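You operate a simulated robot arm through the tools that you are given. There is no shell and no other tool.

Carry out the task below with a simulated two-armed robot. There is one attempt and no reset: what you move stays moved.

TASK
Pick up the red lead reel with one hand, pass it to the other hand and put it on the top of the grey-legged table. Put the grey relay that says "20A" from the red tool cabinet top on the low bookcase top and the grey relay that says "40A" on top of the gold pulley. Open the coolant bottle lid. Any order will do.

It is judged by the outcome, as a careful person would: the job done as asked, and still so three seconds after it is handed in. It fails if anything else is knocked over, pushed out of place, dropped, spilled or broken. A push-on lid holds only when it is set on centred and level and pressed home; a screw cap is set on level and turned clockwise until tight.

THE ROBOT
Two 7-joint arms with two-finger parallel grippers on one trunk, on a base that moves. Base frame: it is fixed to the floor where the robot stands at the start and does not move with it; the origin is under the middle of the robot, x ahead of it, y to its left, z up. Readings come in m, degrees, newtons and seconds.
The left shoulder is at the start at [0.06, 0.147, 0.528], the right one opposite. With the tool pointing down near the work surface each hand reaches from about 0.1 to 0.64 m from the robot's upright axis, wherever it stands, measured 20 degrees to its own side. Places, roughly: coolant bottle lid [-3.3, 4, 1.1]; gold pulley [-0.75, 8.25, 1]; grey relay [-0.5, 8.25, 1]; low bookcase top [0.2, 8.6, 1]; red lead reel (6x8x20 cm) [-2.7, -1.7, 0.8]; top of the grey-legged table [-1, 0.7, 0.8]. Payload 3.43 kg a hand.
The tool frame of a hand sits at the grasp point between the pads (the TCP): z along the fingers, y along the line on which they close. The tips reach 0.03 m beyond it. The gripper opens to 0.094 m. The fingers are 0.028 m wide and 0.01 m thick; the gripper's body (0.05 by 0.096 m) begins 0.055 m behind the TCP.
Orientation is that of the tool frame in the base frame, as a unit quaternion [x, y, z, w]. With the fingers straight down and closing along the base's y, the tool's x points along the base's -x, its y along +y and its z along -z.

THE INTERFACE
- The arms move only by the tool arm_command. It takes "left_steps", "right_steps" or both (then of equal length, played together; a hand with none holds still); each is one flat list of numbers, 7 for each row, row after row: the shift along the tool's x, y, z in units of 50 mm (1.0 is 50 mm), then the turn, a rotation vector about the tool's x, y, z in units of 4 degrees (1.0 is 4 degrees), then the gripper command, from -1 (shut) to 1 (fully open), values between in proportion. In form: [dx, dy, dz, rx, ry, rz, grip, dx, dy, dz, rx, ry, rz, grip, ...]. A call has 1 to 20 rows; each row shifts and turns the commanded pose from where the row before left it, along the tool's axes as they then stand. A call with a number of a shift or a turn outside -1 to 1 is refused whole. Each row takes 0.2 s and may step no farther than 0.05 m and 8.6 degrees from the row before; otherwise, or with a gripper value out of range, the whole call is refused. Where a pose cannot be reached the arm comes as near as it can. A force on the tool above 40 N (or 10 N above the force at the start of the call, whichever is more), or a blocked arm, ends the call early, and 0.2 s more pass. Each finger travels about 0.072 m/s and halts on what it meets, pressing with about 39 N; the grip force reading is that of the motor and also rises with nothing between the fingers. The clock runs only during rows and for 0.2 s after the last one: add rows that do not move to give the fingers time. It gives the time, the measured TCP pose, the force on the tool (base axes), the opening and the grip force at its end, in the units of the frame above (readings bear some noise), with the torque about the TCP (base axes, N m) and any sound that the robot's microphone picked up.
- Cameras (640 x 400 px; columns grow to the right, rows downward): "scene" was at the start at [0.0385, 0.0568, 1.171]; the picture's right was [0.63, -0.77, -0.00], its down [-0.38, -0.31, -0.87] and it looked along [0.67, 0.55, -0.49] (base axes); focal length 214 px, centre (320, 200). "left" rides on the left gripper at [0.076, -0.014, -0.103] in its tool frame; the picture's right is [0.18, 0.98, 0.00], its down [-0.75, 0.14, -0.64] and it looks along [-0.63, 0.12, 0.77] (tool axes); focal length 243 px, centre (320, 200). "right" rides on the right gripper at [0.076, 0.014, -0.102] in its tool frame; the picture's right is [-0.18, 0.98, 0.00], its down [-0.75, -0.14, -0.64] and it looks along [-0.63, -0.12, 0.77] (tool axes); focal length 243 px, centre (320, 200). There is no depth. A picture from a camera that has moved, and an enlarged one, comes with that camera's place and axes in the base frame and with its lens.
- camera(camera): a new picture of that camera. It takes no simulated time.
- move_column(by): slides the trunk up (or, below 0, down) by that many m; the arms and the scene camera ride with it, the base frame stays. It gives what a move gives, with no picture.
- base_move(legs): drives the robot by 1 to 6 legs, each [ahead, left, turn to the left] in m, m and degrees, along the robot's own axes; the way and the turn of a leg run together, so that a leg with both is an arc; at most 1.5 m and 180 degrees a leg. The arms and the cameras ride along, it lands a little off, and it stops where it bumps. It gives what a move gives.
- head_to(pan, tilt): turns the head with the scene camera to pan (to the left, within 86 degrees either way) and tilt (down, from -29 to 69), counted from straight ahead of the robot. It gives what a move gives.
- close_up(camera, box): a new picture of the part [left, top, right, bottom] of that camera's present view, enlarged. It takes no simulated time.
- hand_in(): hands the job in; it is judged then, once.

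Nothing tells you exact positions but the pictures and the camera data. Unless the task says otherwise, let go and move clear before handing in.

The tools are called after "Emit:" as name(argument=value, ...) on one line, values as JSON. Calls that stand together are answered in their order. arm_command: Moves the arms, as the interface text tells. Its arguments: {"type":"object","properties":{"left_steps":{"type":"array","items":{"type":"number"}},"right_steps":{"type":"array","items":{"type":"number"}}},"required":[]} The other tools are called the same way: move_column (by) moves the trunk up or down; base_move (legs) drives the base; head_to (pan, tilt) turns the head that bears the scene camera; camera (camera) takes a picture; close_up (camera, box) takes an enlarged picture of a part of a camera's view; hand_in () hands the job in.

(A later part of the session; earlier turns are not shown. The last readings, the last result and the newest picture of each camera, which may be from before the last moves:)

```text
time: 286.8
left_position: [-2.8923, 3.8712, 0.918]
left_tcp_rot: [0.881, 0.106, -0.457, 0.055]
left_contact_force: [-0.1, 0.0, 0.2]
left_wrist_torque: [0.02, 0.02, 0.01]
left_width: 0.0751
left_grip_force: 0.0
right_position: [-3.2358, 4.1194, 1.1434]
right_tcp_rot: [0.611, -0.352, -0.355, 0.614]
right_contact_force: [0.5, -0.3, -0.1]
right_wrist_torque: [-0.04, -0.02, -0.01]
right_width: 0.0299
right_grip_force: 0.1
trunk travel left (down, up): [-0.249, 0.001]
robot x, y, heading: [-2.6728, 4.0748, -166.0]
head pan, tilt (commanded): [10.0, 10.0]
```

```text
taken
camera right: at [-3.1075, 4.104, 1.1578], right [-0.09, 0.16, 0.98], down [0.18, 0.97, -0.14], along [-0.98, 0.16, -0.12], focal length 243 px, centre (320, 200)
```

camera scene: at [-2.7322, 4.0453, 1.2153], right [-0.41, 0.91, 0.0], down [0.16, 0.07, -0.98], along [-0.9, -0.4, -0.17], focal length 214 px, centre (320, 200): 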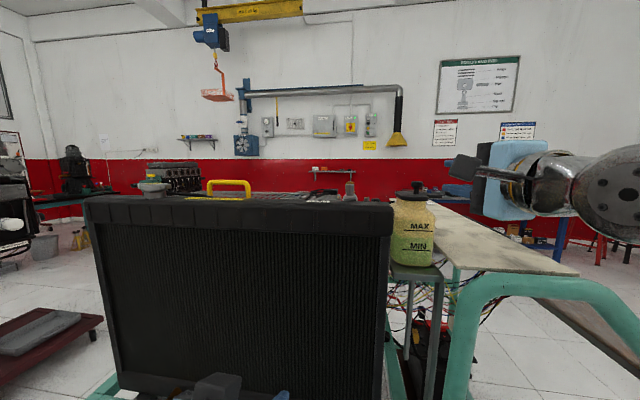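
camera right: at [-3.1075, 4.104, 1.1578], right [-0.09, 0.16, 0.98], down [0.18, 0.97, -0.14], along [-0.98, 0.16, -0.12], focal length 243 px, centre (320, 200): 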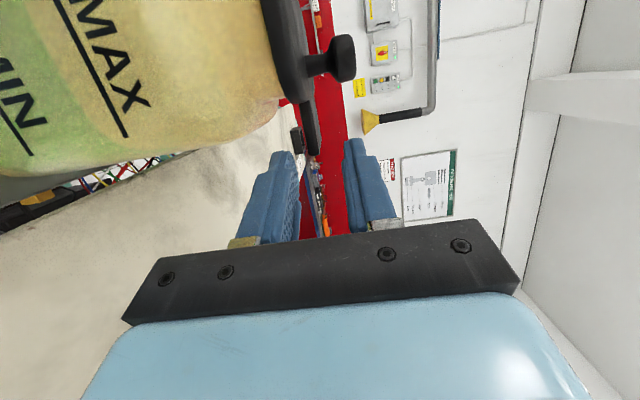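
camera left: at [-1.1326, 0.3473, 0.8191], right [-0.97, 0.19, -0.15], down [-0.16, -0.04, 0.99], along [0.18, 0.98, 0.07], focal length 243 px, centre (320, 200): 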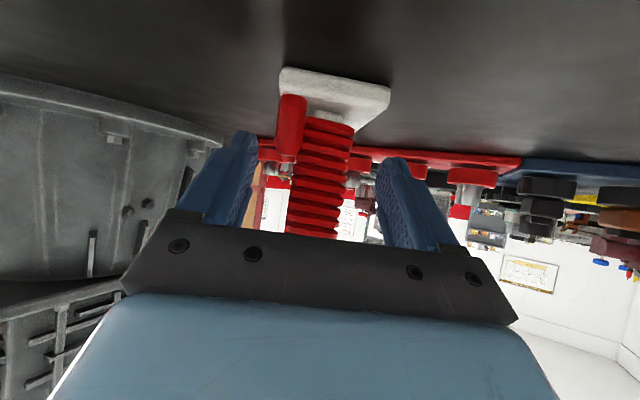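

The lower finger is lined up just beneath the lip and clear of the bottle. I'll advance the last 4.5 cm in small steps.

Emit:
arm_command(right_steps=[0, -0.03, 0.3, 0, 0, 0, -0.36, 0, 0, 0.3, 0, 0, 0, -0.36, 0, 0, 0.3, 0, 0, 0, -0.36])

Emit:
camera(camera="right")

Emit:
close_up(camera="scene", box=[370, 150, 500, 260])

```text
time: 287.6
left_position: [-2.8921, 3.8717, 0.919]
left_tcp_rot: [0.881, 0.107, -0.457, 0.056]
left_contact_force: [0.0, -0.3, 0.1]
left_wrist_torque: [-0.01, 0.03, -0.03]
left_width: 0.075
left_grip_force: 0.0
right_position: [-3.2722, 4.0995, 1.1441]
right_tcp_rot: [0.612, -0.353, -0.353, 0.614]
right_contact_force: [-0.4, 0.0, -0.1]
right_wrist_torque: [0.01, -0.02, -0.01]
right_width: 0.0303
right_grip_force: 0.0
right hand out of reach, approached as far as the arm can: row 3
trunk travel left (down, up): [-0.249, 0.001]
robot x, y, heading: [-2.6705, 4.0732, -166.2]
head pan, tilt (commanded): [10.0, 10.0]
```

```text
taken
camera right: at [-3.1452, 4.0838, 1.1583], right [-0.09, 0.16, 0.98], down [0.18, 0.97, -0.14], along [-0.98, 0.16, -0.12], focal length 243 px, centre (320, 200)
```

right: 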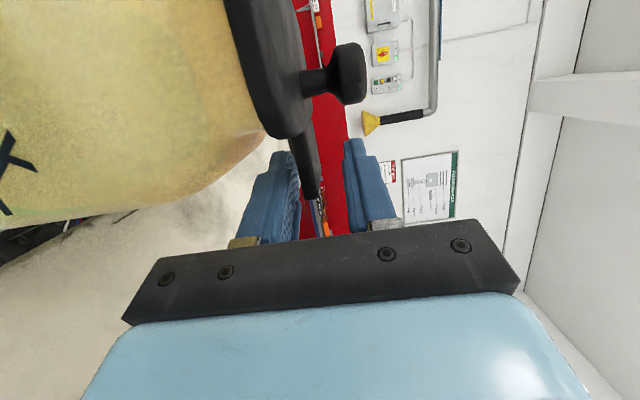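

```text
3.64 times, centred on (435, 205) of scene
camera zoom: at [-2.732, 4.0448, 1.2153], right [-0.4, 0.91, 0.0], down [0.16, 0.07, -0.98], along [-0.9, -0.4, -0.17], focal length 780 px, centre (-98, 182)
```

zoom: 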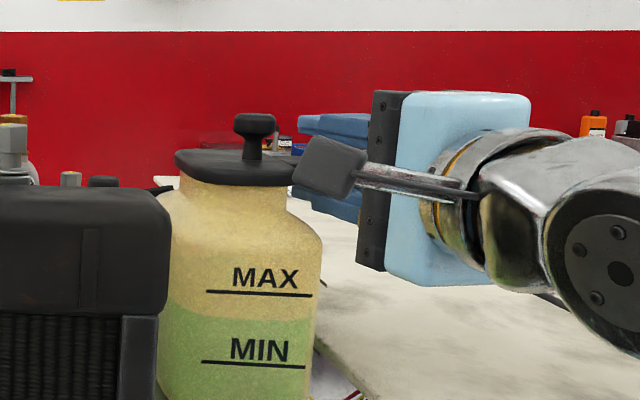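

The lip is now between the fingers with no contact force; the arm is near its reach limit here. I'll raise the hand gently so the lower finger pushes the lip up.

Emit:
arm_command(right_steps=[0, 0.12, 0, 0, 0, 0, -0.36, 0, 0.08, 0, 0, 0, 0, -0.36, 0, 0.08, 0, 0, 0, 0, -0.36])

Emit:
camera(camera="right")

Emit:
close_up(camera="scene", box=[370, 150, 500, 260])

```text
time: 288.4
left_position: [-2.8924, 3.8721, 0.917]
left_tcp_rot: [0.881, 0.106, -0.458, 0.055]
left_contact_force: [0.4, 0.0, -0.3]
left_wrist_torque: [0.01, 0.02, -0.01]
left_width: 0.0749
left_grip_force: 0.0
right_position: [-3.2758, 4.0969, 1.1566]
right_tcp_rot: [0.612, -0.353, -0.354, 0.613]
right_contact_force: [-0.3, 0.7, -1.0]
right_wrist_torque: [0.0, -0.02, 0.01]
right_width: 0.0305
right_grip_force: 0.1
trunk travel left (down, up): [-0.249, 0.001]
robot x, y, heading: [-2.6765, 4.0775, -166.1]
head pan, tilt (commanded): [10.0, 10.0]
```

```text
taken
camera right: at [-3.1477, 4.0822, 1.1712], right [-0.09, 0.16, 0.98], down [0.18, 0.97, -0.14], along [-0.98, 0.16, -0.12], focal length 243 px, centre (320, 200)
```

right: 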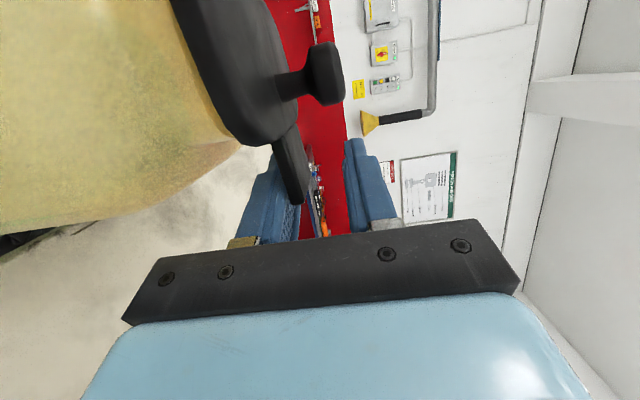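

```text
3.64 times, centred on (435, 205) of scene
camera zoom: at [-2.7321, 4.0451, 1.2153], right [-0.4, 0.91, 0.0], down [0.16, 0.07, -0.98], along [-0.9, -0.4, -0.17], focal length 780 px, centre (-98, 182)
```

zoom: 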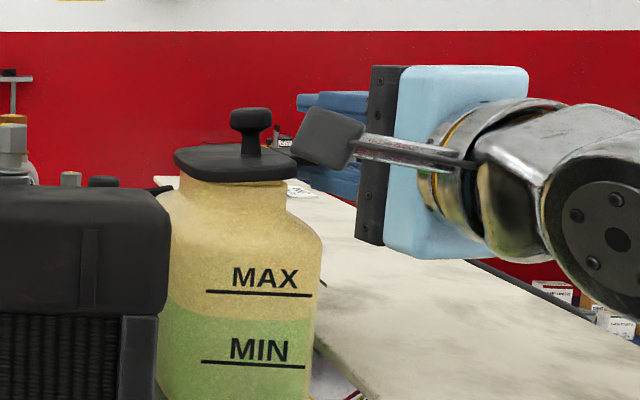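

It works: the lid's north side rises with almost no force, so the hinge is on the south side. To swing it fully open I'll use closed fingers as a single bar, so I back out and close the gripper.

Emit:
arm_command(right_steps=[0, -0.12, 0, 0, 0, 0, -0.36, 0, -0.12, 0, 0, 0, 0, -0.36, 0, 0, -0.6, 0, 0, 0, -0.36, 0, 0, -0.7, 0, 0, 0, -0.36, 0, 0, -0.7, 0, 0, 0, -1, 0, 0, 0, 0, 0, 0, -1, 0, 0, 0, 0, 0, 0, -1])

Emit:
camera(camera="right")

Emit:
close_up(camera="scene", box=[370, 150, 500, 260])

```text
time: 290.0
left_position: [-2.8927, 3.8718, 0.9188]
left_tcp_rot: [0.881, 0.106, -0.458, 0.055]
left_contact_force: [0.2, 0.3, 1.2]
left_wrist_torque: [0.0, 0.01, 0.02]
left_width: 0.0752
left_grip_force: 0.0
right_position: [-3.1893, 4.1473, 1.145]
right_tcp_rot: [0.612, -0.353, -0.354, 0.613]
right_contact_force: [-0.2, 0.7, -0.2]
right_wrist_torque: [0.0, -0.02, -0.01]
right_width: 0.0002
right_grip_force: 33.5
trunk travel left (down, up): [-0.249, 0.001]
robot x, y, heading: [-2.6719, 4.0774, -166.1]
head pan, tilt (commanded): [10.0, 10.0]
```

```text
taken
camera right: at [-3.061, 4.1329, 1.1584], right [-0.09, 0.16, 0.98], down [0.18, 0.97, -0.14], along [-0.98, 0.16, -0.12], focal length 243 px, centre (320, 200)
```

right: 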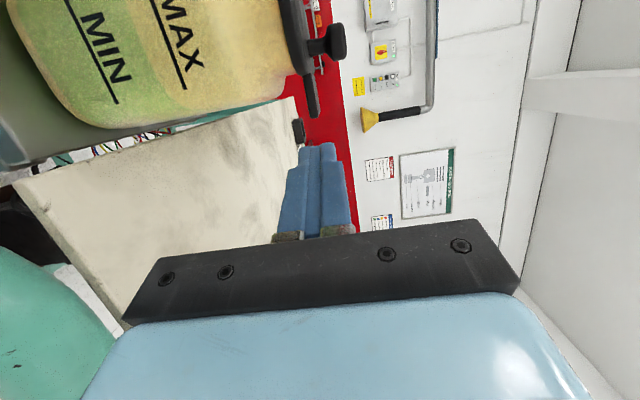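

```text
3.64 times, centred on (435, 205) of scene
camera zoom: at [-2.7321, 4.0452, 1.2153], right [-0.4, 0.91, 0.0], down [0.16, 0.07, -0.98], along [-0.9, -0.4, -0.17], focal length 780 px, centre (-98, 182)
```

zoom: 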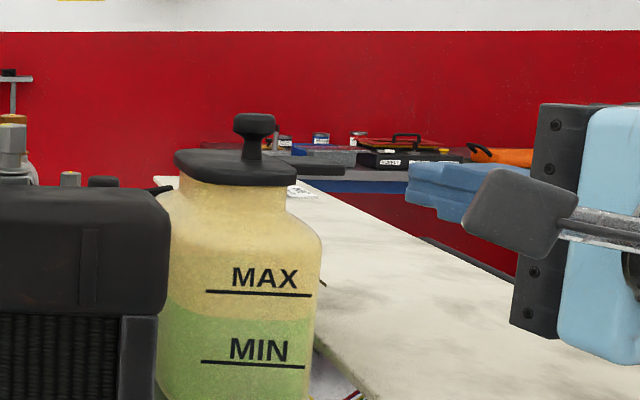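

The lid has closed itself again, unharmed. I'll lower the closed fingers below the lip level and slide them in beneath it.

Emit:
arm_command(right_steps=[0.04, -0.43, 0, 0, 0, 0, -1, 0, 0, 0.5, 0, 0, 0, -1, 0, 0, 0.5, 0, 0, 0, -1])

Emit:
camera(camera="right")

```text
time: 290.8
left_position: [-2.8923, 3.8717, 0.918]
left_tcp_rot: [0.881, 0.107, -0.458, 0.055]
left_contact_force: [-0.5, -0.8, -0.2]
left_wrist_torque: [0.0, 0.01, 0.03]
left_width: 0.0754
left_grip_force: 0.0
right_position: [-3.2293, 4.1195, 1.1252]
right_tcp_rot: [0.611, -0.353, -0.355, 0.613]
right_contact_force: [-0.2, 0.3, 0.8]
right_wrist_torque: [0.02, -0.02, 0.02]
right_width: 0.0
right_grip_force: 33.3
trunk travel left (down, up): [-0.249, 0.001]
robot x, y, heading: [-2.6748, 4.0766, -166.3]
head pan, tilt (commanded): [10.0, 10.0]
```

```text
taken
camera right: at [-3.1022, 4.1047, 1.1377], right [-0.09, 0.16, 0.98], down [0.18, 0.97, -0.14], along [-0.98, 0.16, -0.12], focal length 243 px, centre (320, 200)
```

right: 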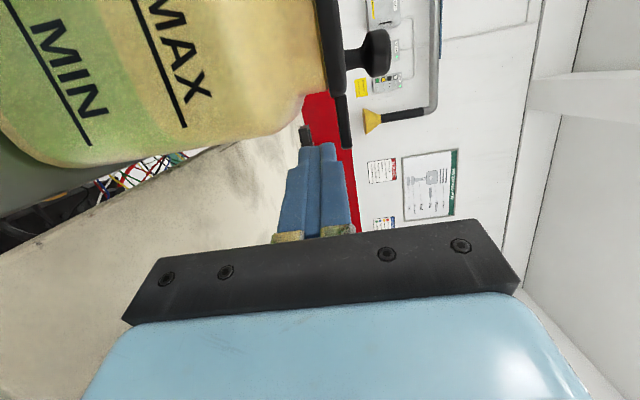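

The bar passes just under the lip and clear of the bottle. I'll advance 4.5 cm and then begin to lift.

Emit:
arm_command(right_steps=[0, 0, 0.3, 0, 0, 0, -1, 0, 0, 0.3, 0, 0, 0, -1, 0, 0, 0.3, 0, 0, 0, -1])

Emit:
camera(camera="right")

```text
time: 291.6
left_position: [-2.8921, 3.8713, 0.9181]
left_tcp_rot: [0.881, 0.107, -0.457, 0.056]
left_contact_force: [0.5, -0.2, 0.3]
left_wrist_torque: [0.0, -0.04, -0.02]
left_width: 0.0752
left_grip_force: 0.0
right_position: [-3.269, 4.0975, 1.1233]
right_tcp_rot: [0.612, -0.353, -0.354, 0.613]
right_contact_force: [0.2, 0.3, 0.8]
right_wrist_torque: [0.04, 0.01, -0.04]
right_width: 0.0003
right_grip_force: 33.2
trunk travel left (down, up): [-0.249, 0.001]
robot x, y, heading: [-2.6756, 4.0754, -166.1]
head pan, tilt (commanded): [10.0, 10.0]
```

```text
taken
camera right: at [-3.1422, 4.083, 1.1379], right [-0.09, 0.16, 0.98], down [0.18, 0.97, -0.14], along [-0.98, 0.16, -0.12], focal length 243 px, centre (320, 200)
```

right: 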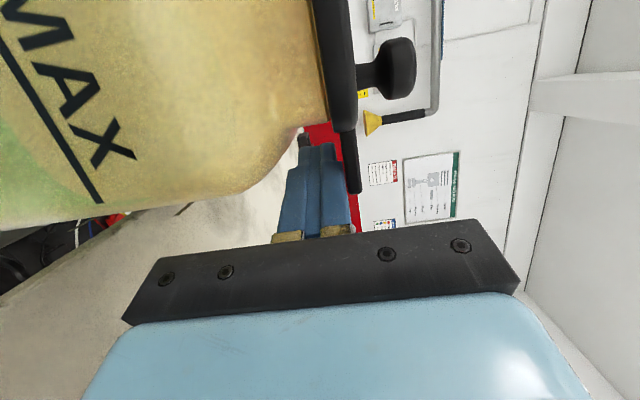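

The closed fingers are under the lip. I'll lift in an arc to about 40° and check.

Emit:
arm_command(right_steps=[0, 0.46, 0, 0, 0, 0, -1, 0.058, 0.46, 0.013, 0, 0, 0, -1, 0.195, 0.34, 0.045, 0, 0, 0, -1, 0, 0, 0, 0, 0, 0, -1])

Emit:
camera(camera="right")

Emit:
close_up(camera="scene", box=[370, 130, 500, 240])

```text
time: 292.6
left_position: [-2.8907, 3.8713, 0.9178]
left_tcp_rot: [0.881, 0.107, -0.457, 0.056]
left_contact_force: [-0.1, -0.4, 0.3]
left_wrist_torque: [0.0, 0.02, 0.0]
left_width: 0.0751
left_grip_force: 0.1
right_position: [-3.2661, 4.084, 1.1868]
right_tcp_rot: [0.612, -0.353, -0.352, 0.613]
right_contact_force: [0.3, 0.3, -0.8]
right_wrist_torque: [0.0, -0.02, 0.0]
right_width: 0.0
right_grip_force: 32.7
trunk travel left (down, up): [-0.249, 0.001]
robot x, y, heading: [-2.6725, 4.0745, -166.1]
head pan, tilt (commanded): [10.0, 10.0]
```

```text
taken
camera right: at [-3.1377, 4.0699, 1.2008], right [-0.09, 0.16, 0.98], down [0.18, 0.97, -0.14], along [-0.98, 0.16, -0.12], focal length 243 px, centre (320, 200)
```

right: 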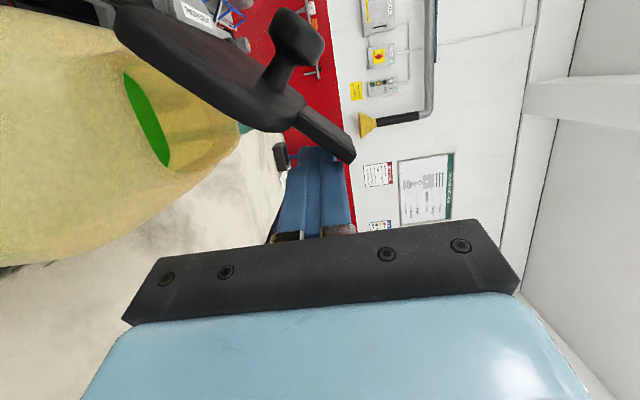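

```text
3.64 times, centred on (435, 185) of scene
camera zoom: at [-2.732, 4.045, 1.2153], right [-0.4, 0.91, 0.0], down [0.16, 0.07, -0.98], along [-0.9, -0.4, -0.17], focal length 780 px, centre (-98, 254)
```

zoom: 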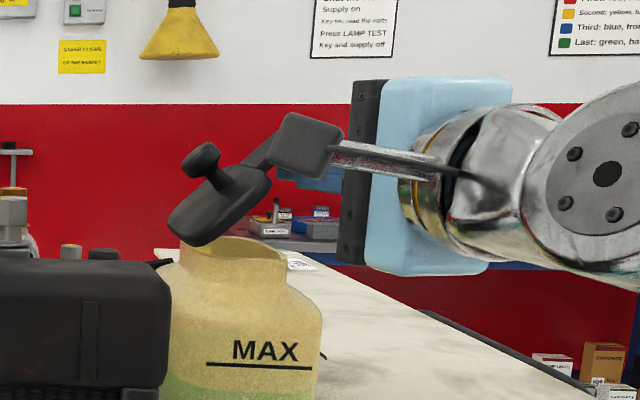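

The lid is swinging open about its south hinge, and the green coolant shows. I'll keep pushing it over, up and to the south.

Emit:
arm_command(right_steps=[0.2925, 0.2, 0.067, 0, 0, 0, -1, 0.2925, 0.1, 0.067, 0, 0, 0, -1, 0.2925, 0.04, 0.067, 0, 0, 0, -1])

Emit:
camera(camera="right")

Emit:
close_up(camera="scene", box=[370, 130, 500, 240])

```text
time: 293.4
left_position: [-2.8919, 3.8717, 0.9183]
left_tcp_rot: [0.881, 0.106, -0.458, 0.056]
left_contact_force: [0.2, -0.1, 0.5]
left_wrist_torque: [-0.01, -0.03, -0.01]
left_width: 0.0754
left_grip_force: 0.2
right_position: [-3.2534, 4.0414, 1.2053]
right_tcp_rot: [0.612, -0.352, -0.354, 0.613]
right_contact_force: [0.4, 0.4, -0.4]
right_wrist_torque: [-0.02, 0.03, 0.03]
right_width: 0.0
right_grip_force: 32.7
trunk travel left (down, up): [-0.249, 0.001]
robot x, y, heading: [-2.673, 4.074, -166.1]
head pan, tilt (commanded): [10.0, 10.0]
```

```text
taken
camera right: at [-3.1248, 4.0275, 1.2181], right [-0.09, 0.16, 0.98], down [0.18, 0.97, -0.14], along [-0.98, 0.16, -0.12], focal length 243 px, centre (320, 200)
```

right: 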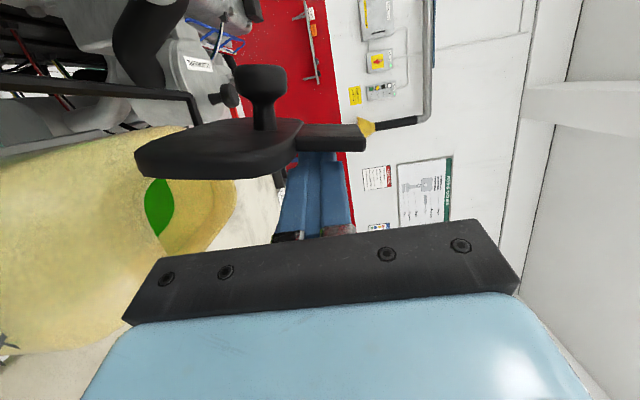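

```text
3.64 times, centred on (435, 185) of scene
camera zoom: at [-2.7321, 4.0452, 1.2153], right [-0.4, 0.91, 0.0], down [0.16, 0.07, -0.98], along [-0.9, -0.4, -0.17], focal length 780 px, centre (-98, 254)
```

zoom: 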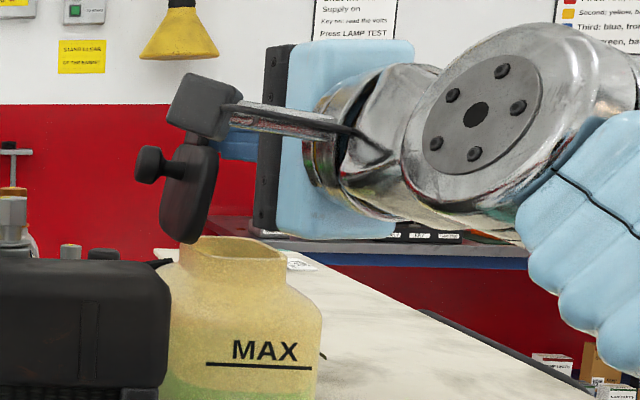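

The lid is almost vertical now. I'll push it further south, past upright, in small steps.

Emit:
arm_command(right_steps=[0.2925, 0, 0.067, 0, 0, 0, -1, 0.2925, 0, 0.067, 0, 0, 0, -1, 0, 0, 0, 0, 0, 0, -1])

Emit:
close_up(camera="scene", box=[350, 130, 480, 240])

Emit:
camera(camera="right")

```text
time: 294.2
left_position: [-2.8922, 3.8711, 0.9179]
left_tcp_rot: [0.881, 0.107, -0.457, 0.056]
left_contact_force: [-0.6, -0.1, 0.2]
left_wrist_torque: [0.0, -0.03, 0.01]
left_width: 0.0753
left_grip_force: 0.1
right_position: [-3.2423, 4.0143, 1.2046]
right_tcp_rot: [0.612, -0.353, -0.354, 0.613]
right_contact_force: [0.3, 0.5, -0.1]
right_wrist_torque: [0.01, 0.0, -0.01]
right_width: 0.0
right_grip_force: 32.3
trunk travel left (down, up): [-0.249, 0.001]
robot x, y, heading: [-2.6735, 4.0747, -166.3]
head pan, tilt (commanded): [10.0, 10.0]
```

```text
3.64 times, centred on (415, 185) of scene
camera zoom: at [-2.732, 4.045, 1.2153], right [-0.4, 0.91, 0.0], down [0.16, 0.07, -0.98], along [-0.9, -0.4, -0.17], focal length 780 px, centre (-26, 254)
```

zoom: 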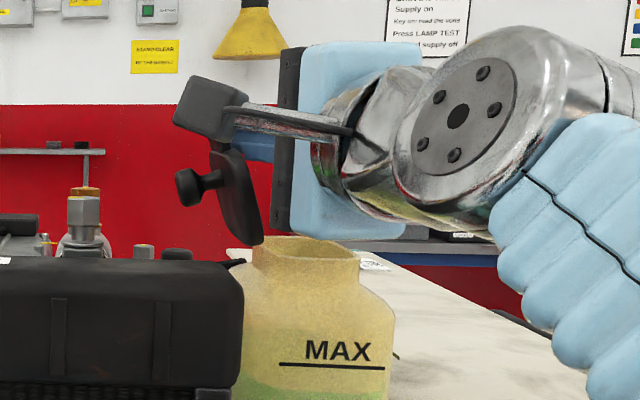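

```text
taken
camera right: at [-3.1158, 3.9994, 1.2173], right [-0.09, 0.16, 0.98], down [0.18, 0.97, -0.14], along [-0.98, 0.16, -0.12], focal length 243 px, centre (320, 200)
```

right: 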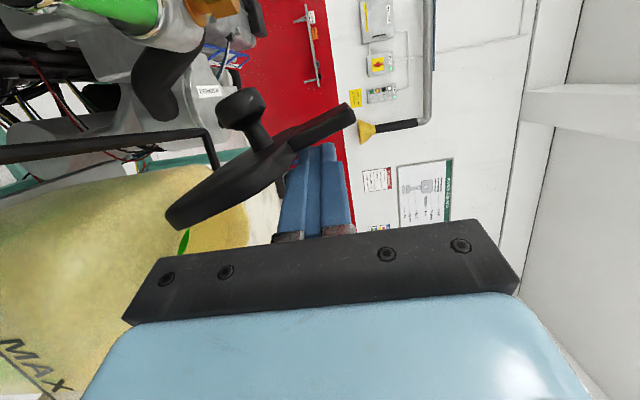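

The lid leans about 20–30° past vertical, with no force on my fingers. I'll push a little further to bring it to its open stop.

Emit:
arm_command(right_steps=[0.2925, 0, 0.067, 0, 0, 0, -1, 0.2925, 0, 0.067, 0, 0, 0, -1, 0, 0, 0, 0, 0, 0, -1])

Emit:
close_up(camera="scene", box=[350, 130, 480, 240])

Emit:
camera(camera="right")

```text
time: 294.7
left_position: [-2.8924, 3.8732, 0.9194]
left_tcp_rot: [0.881, 0.106, -0.457, 0.057]
left_contact_force: [0.0, 0.0, 0.0]
left_wrist_torque: [-0.02, -0.01, 0.0]
left_width: 0.0751
left_grip_force: 0.1
right_position: [-3.2411, 4.0079, 1.2034]
right_tcp_rot: [0.607, -0.36, -0.36, 0.61]
right_contact_force: [2.9, 17.0, 2.9]
right_wrist_torque: [0.08, 0.01, -0.25]
right_width: 0.0001
right_grip_force: 33.1
trunk travel left (down, up): [-0.249, 0.001]
robot x, y, heading: [-2.6757, 4.0806, -166.3]
head pan, tilt (commanded): [10.0, 10.0]
stopped in row 2 (right hand): the force on the tool passed its limit at 50 N (the readings are from after the stop); the commanded pose is now the measured one
```

```text
3.64 times, centred on (415, 185) of scene
camera zoom: at [-2.7316, 4.0482, 1.2155], right [-0.4, 0.92, 0.0], down [0.16, 0.07, -0.98], along [-0.9, -0.4, -0.17], focal length 780 px, centre (-26, 254)
```

zoom: 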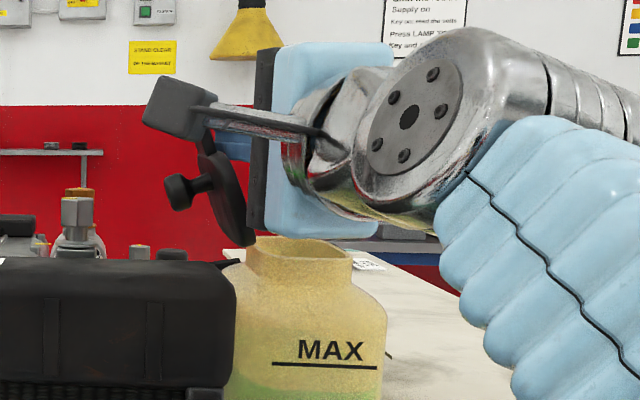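

```text
taken
camera right: at [-3.1151, 3.99, 1.2178], right [-0.09, 0.17, 0.98], down [0.2, 0.97, -0.14], along [-0.98, 0.19, -0.12], focal length 243 px, centre (320, 200)
```

right: 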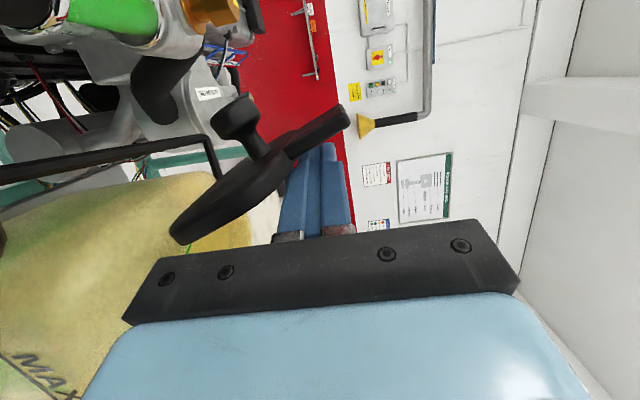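

The lid has reached its open stop. I'll move the fingers away to the north and see whether the lid stays open.

Emit:
arm_command(right_steps=[-0.2, 0, 0, 0, 0, 0, -1, -0.4, 0, 0, 0, 0, 0, -1, -0.4, 0, -0.3, 0, 0, 0, -1, 0, 0, -0.8, 0, 0, 0, -1, 0, 0, -0.8, 0, 0, 0, -1])

Emit:
close_up(camera="scene", box=[350, 130, 480, 240])

Emit:
camera(camera="scene")

```text
time: 295.9
left_position: [-2.8925, 3.872, 0.918]
left_tcp_rot: [0.881, 0.106, -0.457, 0.055]
left_contact_force: [-0.5, -0.5, -0.3]
left_wrist_torque: [-0.04, 0.03, -0.02]
left_width: 0.0752
left_grip_force: 0.2
right_position: [-3.1817, 4.092, 1.2031]
right_tcp_rot: [0.609, -0.359, -0.359, 0.61]
right_contact_force: [-0.4, 0.3, 0.0]
right_wrist_torque: [-0.03, 0.01, 0.0]
right_width: 0.0001
right_grip_force: 33.1
trunk travel left (down, up): [-0.249, 0.001]
robot x, y, heading: [-2.6729, 4.0735, -166.1]
head pan, tilt (commanded): [10.0, 10.0]
```

```text
3.64 times, centred on (415, 185) of scene
camera zoom: at [-2.7323, 4.0453, 1.2153], right [-0.4, 0.91, 0.0], down [0.16, 0.07, -0.98], along [-0.9, -0.4, -0.17], focal length 780 px, centre (-26, 254)
```

zoom: 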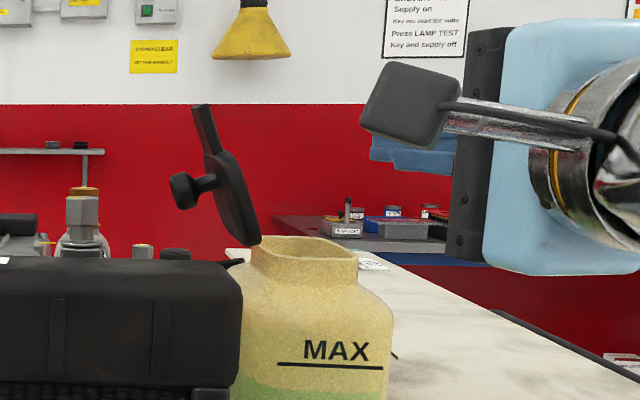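

```text
taken
camera scene: at [-2.7323, 4.0453, 1.2153], right [-0.4, 0.91, 0.0], down [0.16, 0.07, -0.98], along [-0.9, -0.4, -0.17], focal length 214 px, centre (320, 200)
```

scene: 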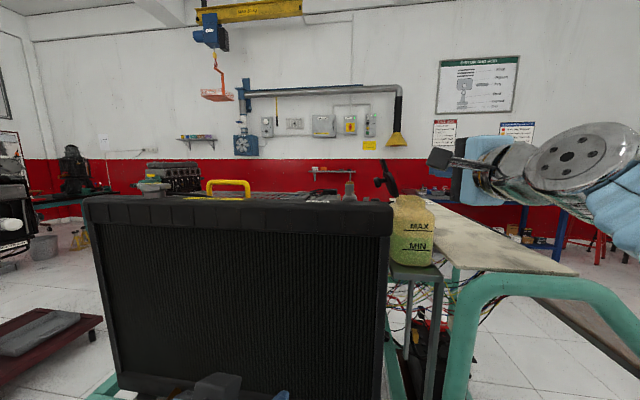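

The coolant lid stays open on its own. I'll back away from the trolley and bring the right hand back to its normal attitude.

Emit:
base_move(legs=[[-0.15, 0, 0]])

Emit:
arm_command(right_steps=[0, 0, 0, 0, 0, -1, -0.5, 0, 0, 0, 0, 0, -1, -0.5, 0, 0, 0, 0, 0, -1, -0.5, 0, 0, 0, 0, 0, -1, -0.5, 0, 0, 0, 0, 0, -1, -0.5, 0, 0, 0, 0, 0, -1, -0.5, 0, 0, 0, 0, 0, -1, -0.5, 0, 0, 0, 0, 0, -1, -0.5, 0, 0, 0, 0, 0, -1, -0.5, 0, 0, 0, 0, 0, -1, -0.5, 0, 0, 0, 0, 0, -1, -0.5, 0, 0, 0, 0, 0, -1, -0.5, 0, 0, 0, 0, 0, -1, -0.5, 0, 0, 0, 0, 0, -1, -0.5, 0, 0, 0, 0, 0, -1, -0.5, 0, 0, 0, 0, 0, -1, -0.5, 0, 0, 0, 0, 0, -1, -0.5, 0, 0, 0, 0, 0, -1, -0.5, 0, 0, 0, 0, 0, -1, -0.5, 0, 0, 0, 0, 0, -1, -0.5])

Emit:
arm_command(right_steps=[0, 0, 0, 0, 0, -0.83, -0.5, 0, 0, 0, 0, 0, -0.83, -0.5, 0, 0, 0, 0, 0, -0.84, -0.5, 0, 0, 0, 0.94, 0, 0, -0.5, 0, 0, 0, 0.94, 0, 0, -0.5, 0, 0, 0, 0.94, 0, 0, -0.5, 0, 0, 0, 0.94, 0, 0, -0.5])

Emit:
arm_command(right_steps=[0, 0, 0, 0, 0.9375, 0, -0.5, 0, 0, 0, 0, 0.9375, 0, -0.5, 0, 0, 0, 0, 0.9375, 0, -0.5, 0, 0, 0, 0, 0.9375, 0, -0.5, 0, 0, 0, 0, 0.9375, 0, -0.5, 0, 0, 0, 0, 0.9375, 0, -0.5, 0, 0, 0, 0, 0.9375, 0, -0.5, 0, 0, 0, 0, 0.9375, 0, -0.5, 0, 0, 0, 0, 0.9375, 0, -0.5, 0, 0, 0, 0, 0.9375, 0, -0.5, 0, 0, 0, 0, 0.9375, 0, -0.5, 0, 0, 0, 0, 0.9375, 0, -0.5])

Emit:
camera(camera="scene")

```text
time: 297.3
left_position: [-2.7472, 3.9066, 0.9178]
left_tcp_rot: [0.881, 0.108, -0.458, 0.056]
left_contact_force: [-0.2, -1.1, 0.2]
left_wrist_torque: [0.01, 0.01, -0.01]
left_width: 0.0754
left_grip_force: 0.0
right_position: [-3.0373, 4.1257, 1.2031]
right_tcp_rot: [0.61, -0.358, -0.358, 0.61]
right_contact_force: [-0.1, -0.3, -0.4]
right_wrist_torque: [0.01, 0.02, -0.01]
right_width: 0.0
right_grip_force: 33.0
trunk travel left (down, up): [-0.249, 0.001]
robot x, y, heading: [-2.5292, 4.1121, -166.0]
head pan, tilt (commanded): [10.0, 10.0]
```

```text
time: 301.5
left_position: [-2.7459, 3.9086, 0.9167]
left_tcp_rot: [0.881, 0.108, -0.458, 0.056]
left_contact_force: [0.2, 0.1, -0.5]
left_wrist_torque: [0.03, -0.01, -0.01]
left_width: 0.0752
left_grip_force: 0.1
right_position: [-3.036, 4.1257, 1.2028]
right_tcp_rot: [0.697, 0.119, -0.666, 0.237]
right_contact_force: [0.3, 0.2, 0.6]
right_wrist_torque: [0.0, -0.01, -0.01]
right_width: 0.0237
right_grip_force: 0.0
trunk travel left (down, up): [-0.249, 0.001]
robot x, y, heading: [-2.53, 4.1147, -165.9]
head pan, tilt (commanded): [10.0, 10.0]
```

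```text
time: 303.1
left_position: [-2.7483, 3.9075, 0.9174]
left_tcp_rot: [0.881, 0.108, -0.458, 0.056]
left_contact_force: [0.5, 0.4, -0.1]
left_wrist_torque: [-0.02, -0.03, 0.02]
left_width: 0.0755
left_grip_force: 0.0
right_position: [-3.0372, 4.1251, 1.2032]
right_tcp_rot: [0.702, 0.087, -0.701, 0.087]
right_contact_force: [0.1, -0.4, 0.5]
right_wrist_torque: [0.0, -0.01, 0.0]
right_width: 0.0232
right_grip_force: 0.0
trunk travel left (down, up): [-0.249, 0.001]
robot x, y, heading: [-2.5312, 4.1131, -165.9]
head pan, tilt (commanded): [10.0, 10.0]
```

```text
time: 305.7
left_position: [-2.7483, 3.907, 0.9187]
left_tcp_rot: [0.881, 0.108, -0.457, 0.055]
left_contact_force: [0.7, 0.4, -0.2]
left_wrist_torque: [-0.02, 0.0, 0.02]
left_width: 0.0753
left_grip_force: 0.1
right_position: [-3.0027, 4.144, 1.1757]
right_tcp_rot: [0.904, 0.111, -0.41, 0.05]
right_contact_force: [0.2, 0.0, -0.5]
right_wrist_torque: [0.01, -0.01, 0.01]
right_width: 0.0234
right_grip_force: 0.1
right hand out of reach, approached as far as the arm can: row 9, 10, 11, 12
trunk travel left (down, up): [-0.249, 0.001]
robot x, y, heading: [-2.531, 4.1103, -166.0]
head pan, tilt (commanded): [10.0, 10.0]
```

```text
taken
camera scene: at [-2.5881, 4.0809, 1.2153], right [-0.41, 0.91, 0.0], down [0.16, 0.07, -0.98], along [-0.9, -0.4, -0.17], focal length 214 px, centre (320, 200)
```

scene: 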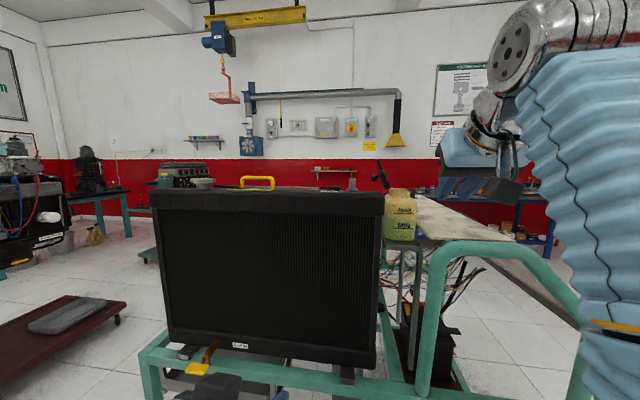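

I'll retract and lower the right hand for travelling, then turn north towards the tool cabinet.

Emit:
arm_command(right_steps=[0.66, 0, -0.75, 0, 0, 0, 0, 0.66, 0, -0.75, 0, 0, 0, 0, 0.75, 0, 0.65, 0, 0, 0, 0, 0.75, 0, 0.65, 0, 0, 0, 0, 0.75, 0, 0.65, 0, 0, 0, 0, 0.75, 0, 0.65, 0, 0, 0, 0])

Emit:
base_move(legs=[[0, 0, -90]])

Emit:
head_to(pan=-15, tilt=12)

Emit:
camera(camera="scene")

```text
time: 307.1
left_position: [-2.7481, 3.9076, 0.918]
left_tcp_rot: [0.881, 0.108, -0.458, 0.056]
left_contact_force: [0.2, -0.5, -0.4]
left_wrist_torque: [-0.01, -0.01, 0.01]
left_width: 0.0752
left_grip_force: 0.2
right_position: [-2.9032, 4.1716, 0.9777]
right_tcp_rot: [0.904, 0.111, -0.411, 0.051]
right_contact_force: [-0.4, -0.7, 0.4]
right_wrist_torque: [0.0, -0.02, 0.02]
right_width: 0.047
right_grip_force: 0.1
trunk travel left (down, up): [-0.249, 0.001]
robot x, y, heading: [-2.5301, 4.1128, -166.0]
head pan, tilt (commanded): [10.0, 10.0]
```

```text
time: 311.3
left_position: [-2.7374, 4.3287, 0.9189]
left_tcp_rot: [0.7, -0.545, -0.364, -0.283]
left_contact_force: [0.0, 0.6, -0.1]
left_wrist_torque: [-0.01, 0.04, 0.01]
left_width: 0.075
left_grip_force: 0.0
right_position: [-2.4739, 4.4864, 0.9785]
right_tcp_rot: [0.72, -0.557, -0.328, -0.254]
right_contact_force: [0.2, 0.6, 0.6]
right_wrist_torque: [-0.04, 0.0, 0.03]
right_width: 0.0474
right_grip_force: 0.1
trunk travel left (down, up): [-0.249, 0.001]
robot x, y, heading: [-2.5304, 4.115, 104.5]
head pan, tilt (commanded): [10.0, 10.0]
```

```text
time: 312.2
left_position: [-2.7373, 4.3284, 0.9185]
left_tcp_rot: [0.701, -0.545, -0.363, -0.283]
left_contact_force: [0.0, 0.2, 0.1]
left_wrist_torque: [0.0, 0.0, -0.02]
left_width: 0.0752
left_grip_force: 0.0
right_position: [-2.4737, 4.4853, 0.9787]
right_tcp_rot: [0.719, -0.557, -0.328, -0.255]
right_contact_force: [-0.4, 0.1, 0.0]
right_wrist_torque: [0.0, 0.02, 0.0]
right_width: 0.0469
right_grip_force: 0.2
trunk travel left (down, up): [-0.249, 0.001]
robot x, y, heading: [-2.53, 4.1055, 104.4]
head pan, tilt (commanded): [-15.0, 12.0]
```

```text
taken
camera scene: at [-2.5238, 4.1758, 1.2121], right [1.0, -0.01, 0.0], down [0.0, -0.21, -0.98], along [0.01, 0.98, -0.21], focal length 214 px, centre (320, 200)
```

scene: 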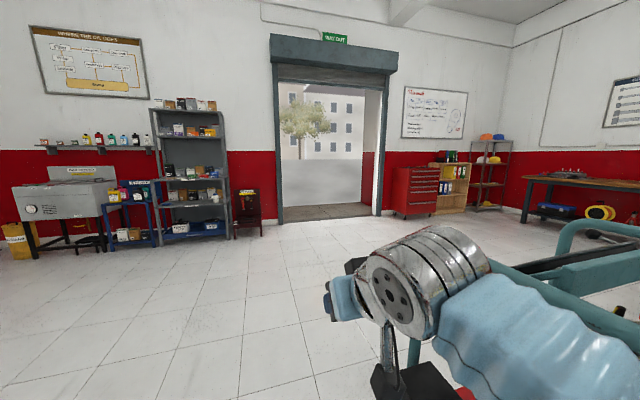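

The way north is open; the red tool cabinet and the wooden bookcase stand at the far wall, right of the door. I'll drive up past the fan cart and then towards them.

Emit:
base_move(legs=[[1.3, 0, 0], [0, 0, -60], [1.3, 0, 0]])

Emit:
head_to(pan=0, tilt=12)

Emit:
camera(camera="scene")

```text
time: 327.4
left_position: [-1.824, 6.5413, 0.9183]
left_tcp_rot: [-0.332, 0.823, 0.172, 0.427]
left_contact_force: [-0.7, 0.6, -0.4]
left_wrist_torque: [0.02, -0.01, -0.03]
left_width: 0.075
left_grip_force: 0.0
right_position: [-1.5582, 6.3881, 0.9792]
right_tcp_rot: [-0.34, 0.844, 0.155, 0.384]
right_contact_force: [0.1, -0.6, -0.1]
right_wrist_torque: [-0.02, -0.01, 0.02]
right_width: 0.047
right_grip_force: 0.1
trunk travel left (down, up): [-0.249, 0.001]
robot x, y, heading: [-1.9074, 6.2533, 44.0]
head pan, tilt (commanded): [-15.0, 12.0]
```

```text
time: 328.2
left_position: [-1.8238, 6.5399, 0.9178]
left_tcp_rot: [-0.332, 0.823, 0.173, 0.427]
left_contact_force: [-0.5, -1.6, 0.1]
left_wrist_torque: [0.01, 0.0, 0.0]
left_width: 0.0755
left_grip_force: 0.1
right_position: [-1.5575, 6.3882, 0.9791]
right_tcp_rot: [-0.341, 0.844, 0.155, 0.385]
right_contact_force: [0.2, 0.9, 0.1]
right_wrist_torque: [0.02, 0.0, 0.03]
right_width: 0.0469
right_grip_force: 0.1
trunk travel left (down, up): [-0.249, 0.001]
robot x, y, heading: [-1.9089, 6.2558, 43.7]
head pan, tilt (commanded): [0.0, 12.0]
```

```text
taken
camera scene: at [-1.8668, 6.2971, 1.2121], right [0.69, -0.72, 0.0], down [-0.15, -0.14, -0.98], along [0.7, 0.68, -0.21], focal length 214 px, centre (320, 200)
```

scene: 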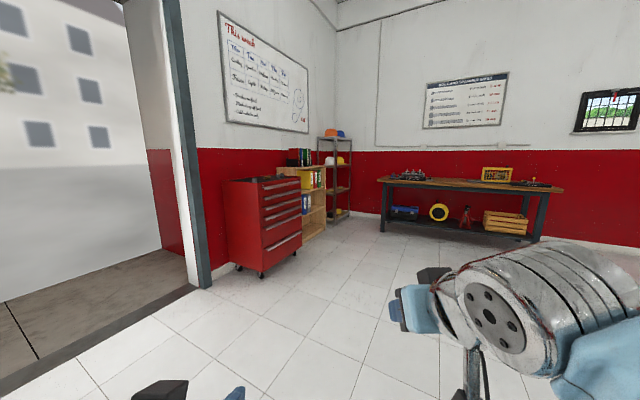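

I see the red cabinet (front roughly from [-0.84, 8.11] to [-0.22, 8.19], top near z 0.93) and the bookcase to its right. I'll drive up in front and face it.

Emit:
base_move(legs=[[1.3, -0.1, 0], [0.6, -0.1, 0]])

Emit:
base_move(legs=[[0, 0, 61]])

Emit:
head_to(pan=0, tilt=25)

Emit:
camera(camera="scene")

```text
time: 337.8
left_position: [-0.3269, 7.7214, 0.917]
left_tcp_rot: [-0.336, 0.821, 0.174, 0.426]
left_contact_force: [0.1, 0.5, 0.0]
left_wrist_torque: [-0.03, -0.04, 0.02]
left_width: 0.0751
left_grip_force: 0.0
right_position: [-0.0575, 7.5706, 0.979]
right_tcp_rot: [-0.346, 0.842, 0.157, 0.383]
right_contact_force: [0.1, 0.2, 0.1]
right_wrist_torque: [-0.04, -0.04, -0.02]
right_width: 0.047
right_grip_force: 0.1
trunk travel left (down, up): [-0.249, 0.001]
robot x, y, heading: [-0.4076, 7.4336, 44.5]
head pan, tilt (commanded): [0.0, 12.0]
```

```text
time: 340.9
left_position: [-0.62, 7.6447, 0.9174]
left_tcp_rot: [0.706, -0.537, -0.367, -0.279]
left_contact_force: [0.6, 0.0, -0.1]
left_wrist_torque: [0.02, -0.01, -0.02]
left_width: 0.0754
left_grip_force: 0.1
right_position: [-0.3601, 7.8071, 0.9783]
right_tcp_rot: [0.725, -0.55, -0.33, -0.25]
right_contact_force: [-0.2, -0.9, 0.4]
right_wrist_torque: [-0.01, -0.01, 0.0]
right_width: 0.0471
right_grip_force: 0.0
trunk travel left (down, up): [-0.249, 0.001]
robot x, y, heading: [-0.4077, 7.4314, 105.4]
head pan, tilt (commanded): [0.0, 12.0]
```

```text
time: 341.6
left_position: [-0.6209, 7.6443, 0.9181]
left_tcp_rot: [0.706, -0.537, -0.367, -0.278]
left_contact_force: [0.7, 0.5, -0.2]
left_wrist_torque: [0.01, 0.02, 0.01]
left_width: 0.0752
left_grip_force: 0.1
right_position: [-0.3589, 7.8068, 0.9786]
right_tcp_rot: [0.724, -0.551, -0.33, -0.252]
right_contact_force: [0.1, -0.5, -0.1]
right_wrist_torque: [0.04, -0.01, 0.02]
right_width: 0.047
right_grip_force: 0.0
trunk travel left (down, up): [-0.249, 0.001]
robot x, y, heading: [-0.4065, 7.4334, 105.4]
head pan, tilt (commanded): [0.0, 25.0]
```

```text
taken
camera scene: at [-0.4275, 7.4917, 1.191], right [0.96, 0.27, 0.0], down [0.11, -0.41, -0.91], along [-0.24, 0.87, -0.42], focal length 214 px, centre (320, 200)
```

scene: 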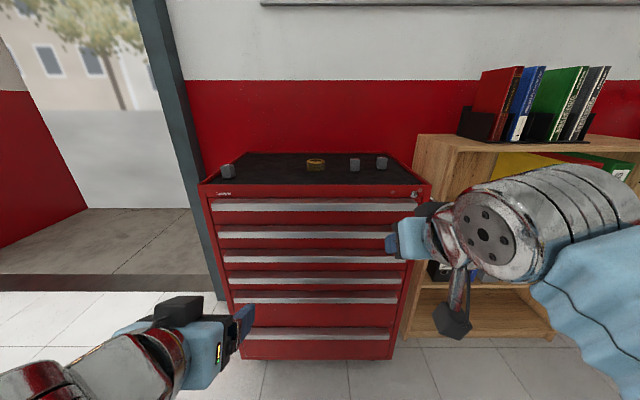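

I see the cabinet top with three small grey blocks and a gold pulley, and the wooden bookcase with binders on its right. I'll enlarge to read the relays.

Emit:
close_up(camera="scene", box=[200, 140, 430, 210])

Emit:
close_up(camera="scene", box=[290, 140, 410, 200])

Emit:
close_up(camera="scene", box=[400, 60, 640, 210])

```text
2.78 times, centred on (315, 175) of scene
camera zoom: at [-0.4275, 7.4917, 1.191], right [0.96, 0.27, 0.0], down [0.11, -0.41, -0.91], along [-0.24, 0.87, -0.42], focal length 597 px, centre (334, 270)
```

zoom: 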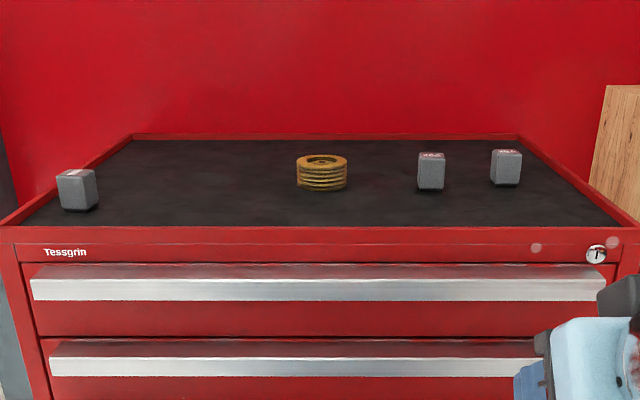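

```text
5.33 times, centred on (350, 170) of scene
camera zoom: at [-0.4275, 7.4917, 1.191], right [0.96, 0.27, 0.0], down [0.11, -0.41, -0.91], along [-0.24, 0.87, -0.42], focal length 1144 px, centre (160, 360)
```

zoom: 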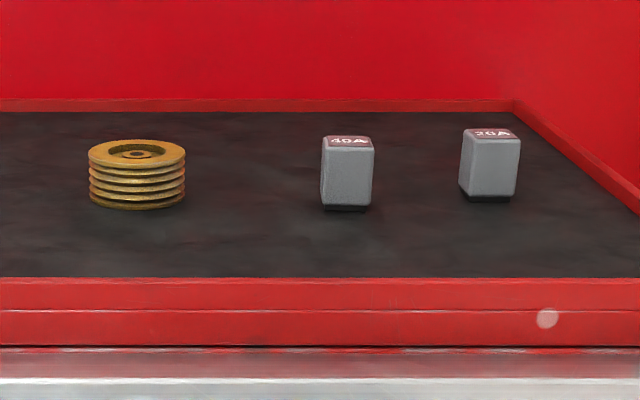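

```text
2.67 times, centred on (520, 135) of scene
camera zoom: at [-0.4275, 7.4917, 1.191], right [0.96, 0.27, 0.0], down [0.11, -0.41, -0.91], along [-0.24, 0.87, -0.42], focal length 572 px, centre (-213, 373)
```

zoom: 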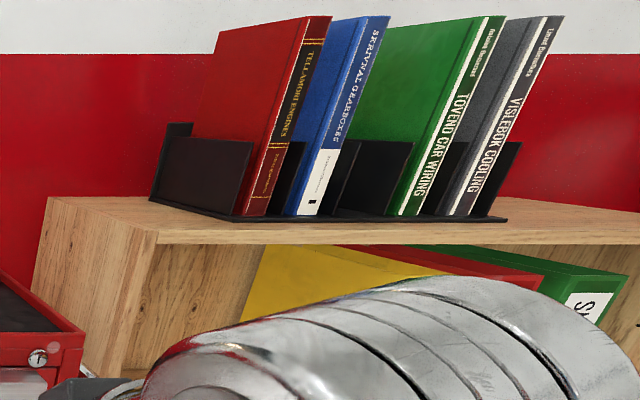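

Emit:
close_up(camera="scene", box=[340, 155, 395, 185])

Emit:
close_up(camera="scene", box=[210, 155, 250, 185])

```text
11.64 times, centred on (368, 170) of scene
camera zoom: at [-0.4275, 7.4917, 1.191], right [0.96, 0.27, 0.0], down [0.11, -0.41, -0.91], along [-0.24, 0.87, -0.42], focal length 2496 px, centre (-233, 549)
```

zoom: 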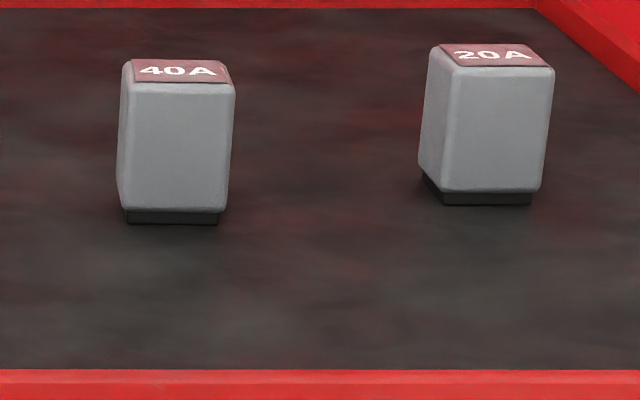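

```text
13.33 times, centred on (230, 170) of scene
camera zoom: at [-0.4275, 7.4917, 1.191], right [0.96, 0.27, 0.0], down [0.11, -0.41, -0.91], along [-0.24, 0.87, -0.42], focal length 2860 px, centre (1520, 600)
```

zoom: 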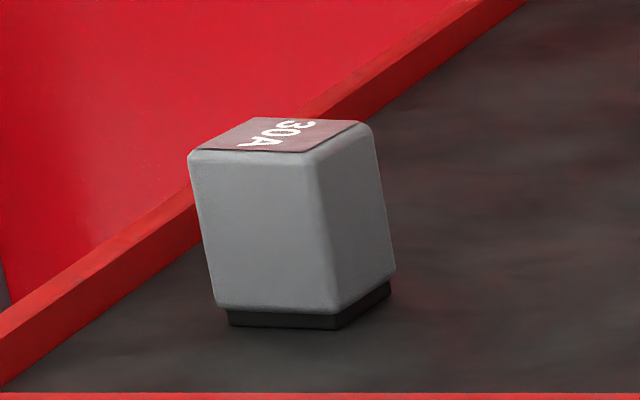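

The blocks read 30A (left), 40A and 20A (right); the pulley is near [-0.66, 8.28] and the bookcase top is about z 1.05 with a free strip in front of the books. I'll raise the right hand and roll up to working distance.

Emit:
arm_command(right_steps=[-0.75, 0, -0.65, 0, 0, 0, 0.3, -0.75, 0, -0.65, 0, 0, 0, 0.3, -0.3, 0, -0.26, 0, 0, 0, 0.3])

Emit:
base_move(legs=[[0.33, 0, 0]])

Emit:
head_to(pan=30, tilt=30)

Emit:
camera(camera="scene")

Emit:
head_to(pan=-35, tilt=30)

Emit:
camera(camera="scene")

```text
time: 342.4
left_position: [-0.6197, 7.6439, 0.9177]
left_tcp_rot: [0.706, -0.537, -0.367, -0.28]
left_contact_force: [-0.3, -0.3, 0.4]
left_wrist_torque: [0.01, 0.03, 0.02]
left_width: 0.0751
left_grip_force: 0.0
right_position: [-0.3586, 7.8039, 1.0981]
right_tcp_rot: [0.725, -0.551, -0.33, -0.251]
right_contact_force: [-0.5, -0.5, -0.4]
right_wrist_torque: [0.02, -0.02, -0.03]
right_width: 0.061
right_grip_force: 0.1
trunk travel left (down, up): [-0.249, 0.001]
robot x, y, heading: [-0.4099, 7.4296, 105.4]
head pan, tilt (commanded): [0.0, 25.0]
```

```text
time: 344.5
left_position: [-0.7011, 7.9431, 0.9168]
left_tcp_rot: [0.707, -0.539, -0.365, -0.278]
left_contact_force: [1.6, -6.2, 0.9]
left_wrist_torque: [0.0, 0.06, 0.06]
left_width: 0.075
left_grip_force: 0.1
right_position: [-0.4404, 8.1066, 1.0964]
right_tcp_rot: [0.724, -0.551, -0.329, -0.25]
right_contact_force: [0.1, -0.1, -0.2]
right_wrist_torque: [0.0, 0.03, 0.01]
right_width: 0.0614
right_grip_force: 0.1
trunk travel left (down, up): [-0.249, 0.001]
robot x, y, heading: [-0.4926, 7.7353, 105.6]
head pan, tilt (commanded): [0.0, 25.0]
stopped in leg 1: the force on the tool passed its limit at 140 N (the readings are from after the stop); the commanded pose is now the measured one
```

```text
time: 345.5
left_position: [-0.7014, 7.9432, 0.9171]
left_tcp_rot: [0.706, -0.538, -0.366, -0.278]
left_contact_force: [1.5, -8.1, 1.6]
left_wrist_torque: [-0.03, 0.14, 0.09]
left_width: 0.0753
left_grip_force: 0.1
right_position: [-0.441, 8.1066, 1.0975]
right_tcp_rot: [0.724, -0.551, -0.33, -0.25]
right_contact_force: [0.0, -0.4, 0.0]
right_wrist_torque: [-0.01, 0.03, -0.01]
right_width: 0.0611
right_grip_force: 0.0
trunk travel left (down, up): [-0.249, 0.001]
robot x, y, heading: [-0.492, 7.7349, 105.3]
head pan, tilt (commanded): [30.0, 30.0]
```

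```text
taken
camera scene: at [-0.5502, 7.7669, 1.183], right [0.7, 0.71, 0.0], down [0.36, -0.35, -0.87], along [-0.62, 0.61, -0.5], focal length 214 px, centre (320, 200)
```

scene: 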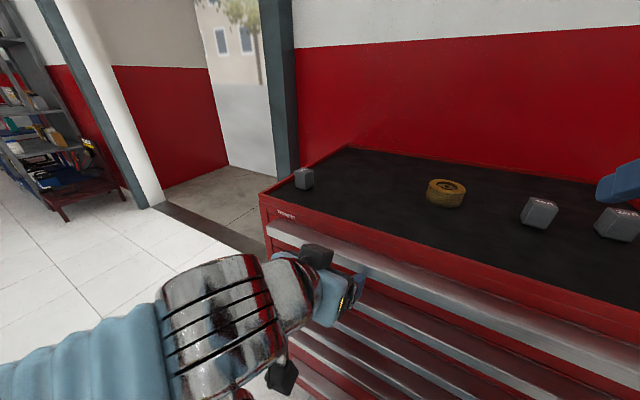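

```text
time: 346.8
left_position: [-0.7021, 7.9436, 0.918]
left_tcp_rot: [0.707, -0.538, -0.365, -0.277]
left_contact_force: [2.6, -9.9, 0.9]
left_wrist_torque: [-0.03, 0.11, 0.08]
left_width: 0.0754
left_grip_force: 0.0
right_position: [-0.441, 8.1056, 1.0971]
right_tcp_rot: [0.724, -0.551, -0.33, -0.25]
right_contact_force: [0.1, 0.2, 0.3]
right_wrist_torque: [0.02, -0.02, -0.03]
right_width: 0.0614
right_grip_force: 0.0
trunk travel left (down, up): [-0.249, 0.001]
robot x, y, heading: [-0.4925, 7.7364, 105.6]
head pan, tilt (commanded): [-35.0, 30.0]
```

```text
taken
camera scene: at [-0.4556, 7.7885, 1.183], right [0.94, -0.34, 0.0], down [-0.17, -0.47, -0.87], along [0.29, 0.82, -0.5], focal length 214 px, centre (320, 200)
```

scene: 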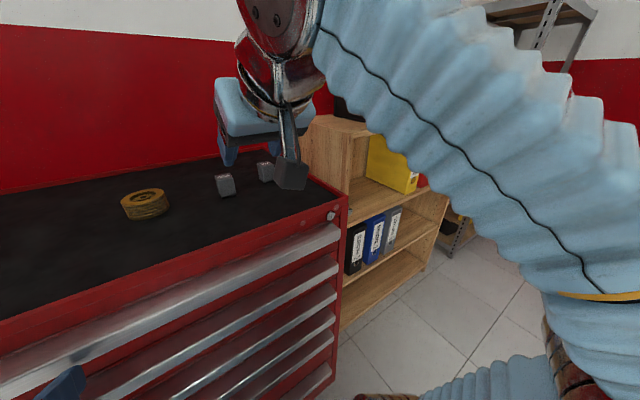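

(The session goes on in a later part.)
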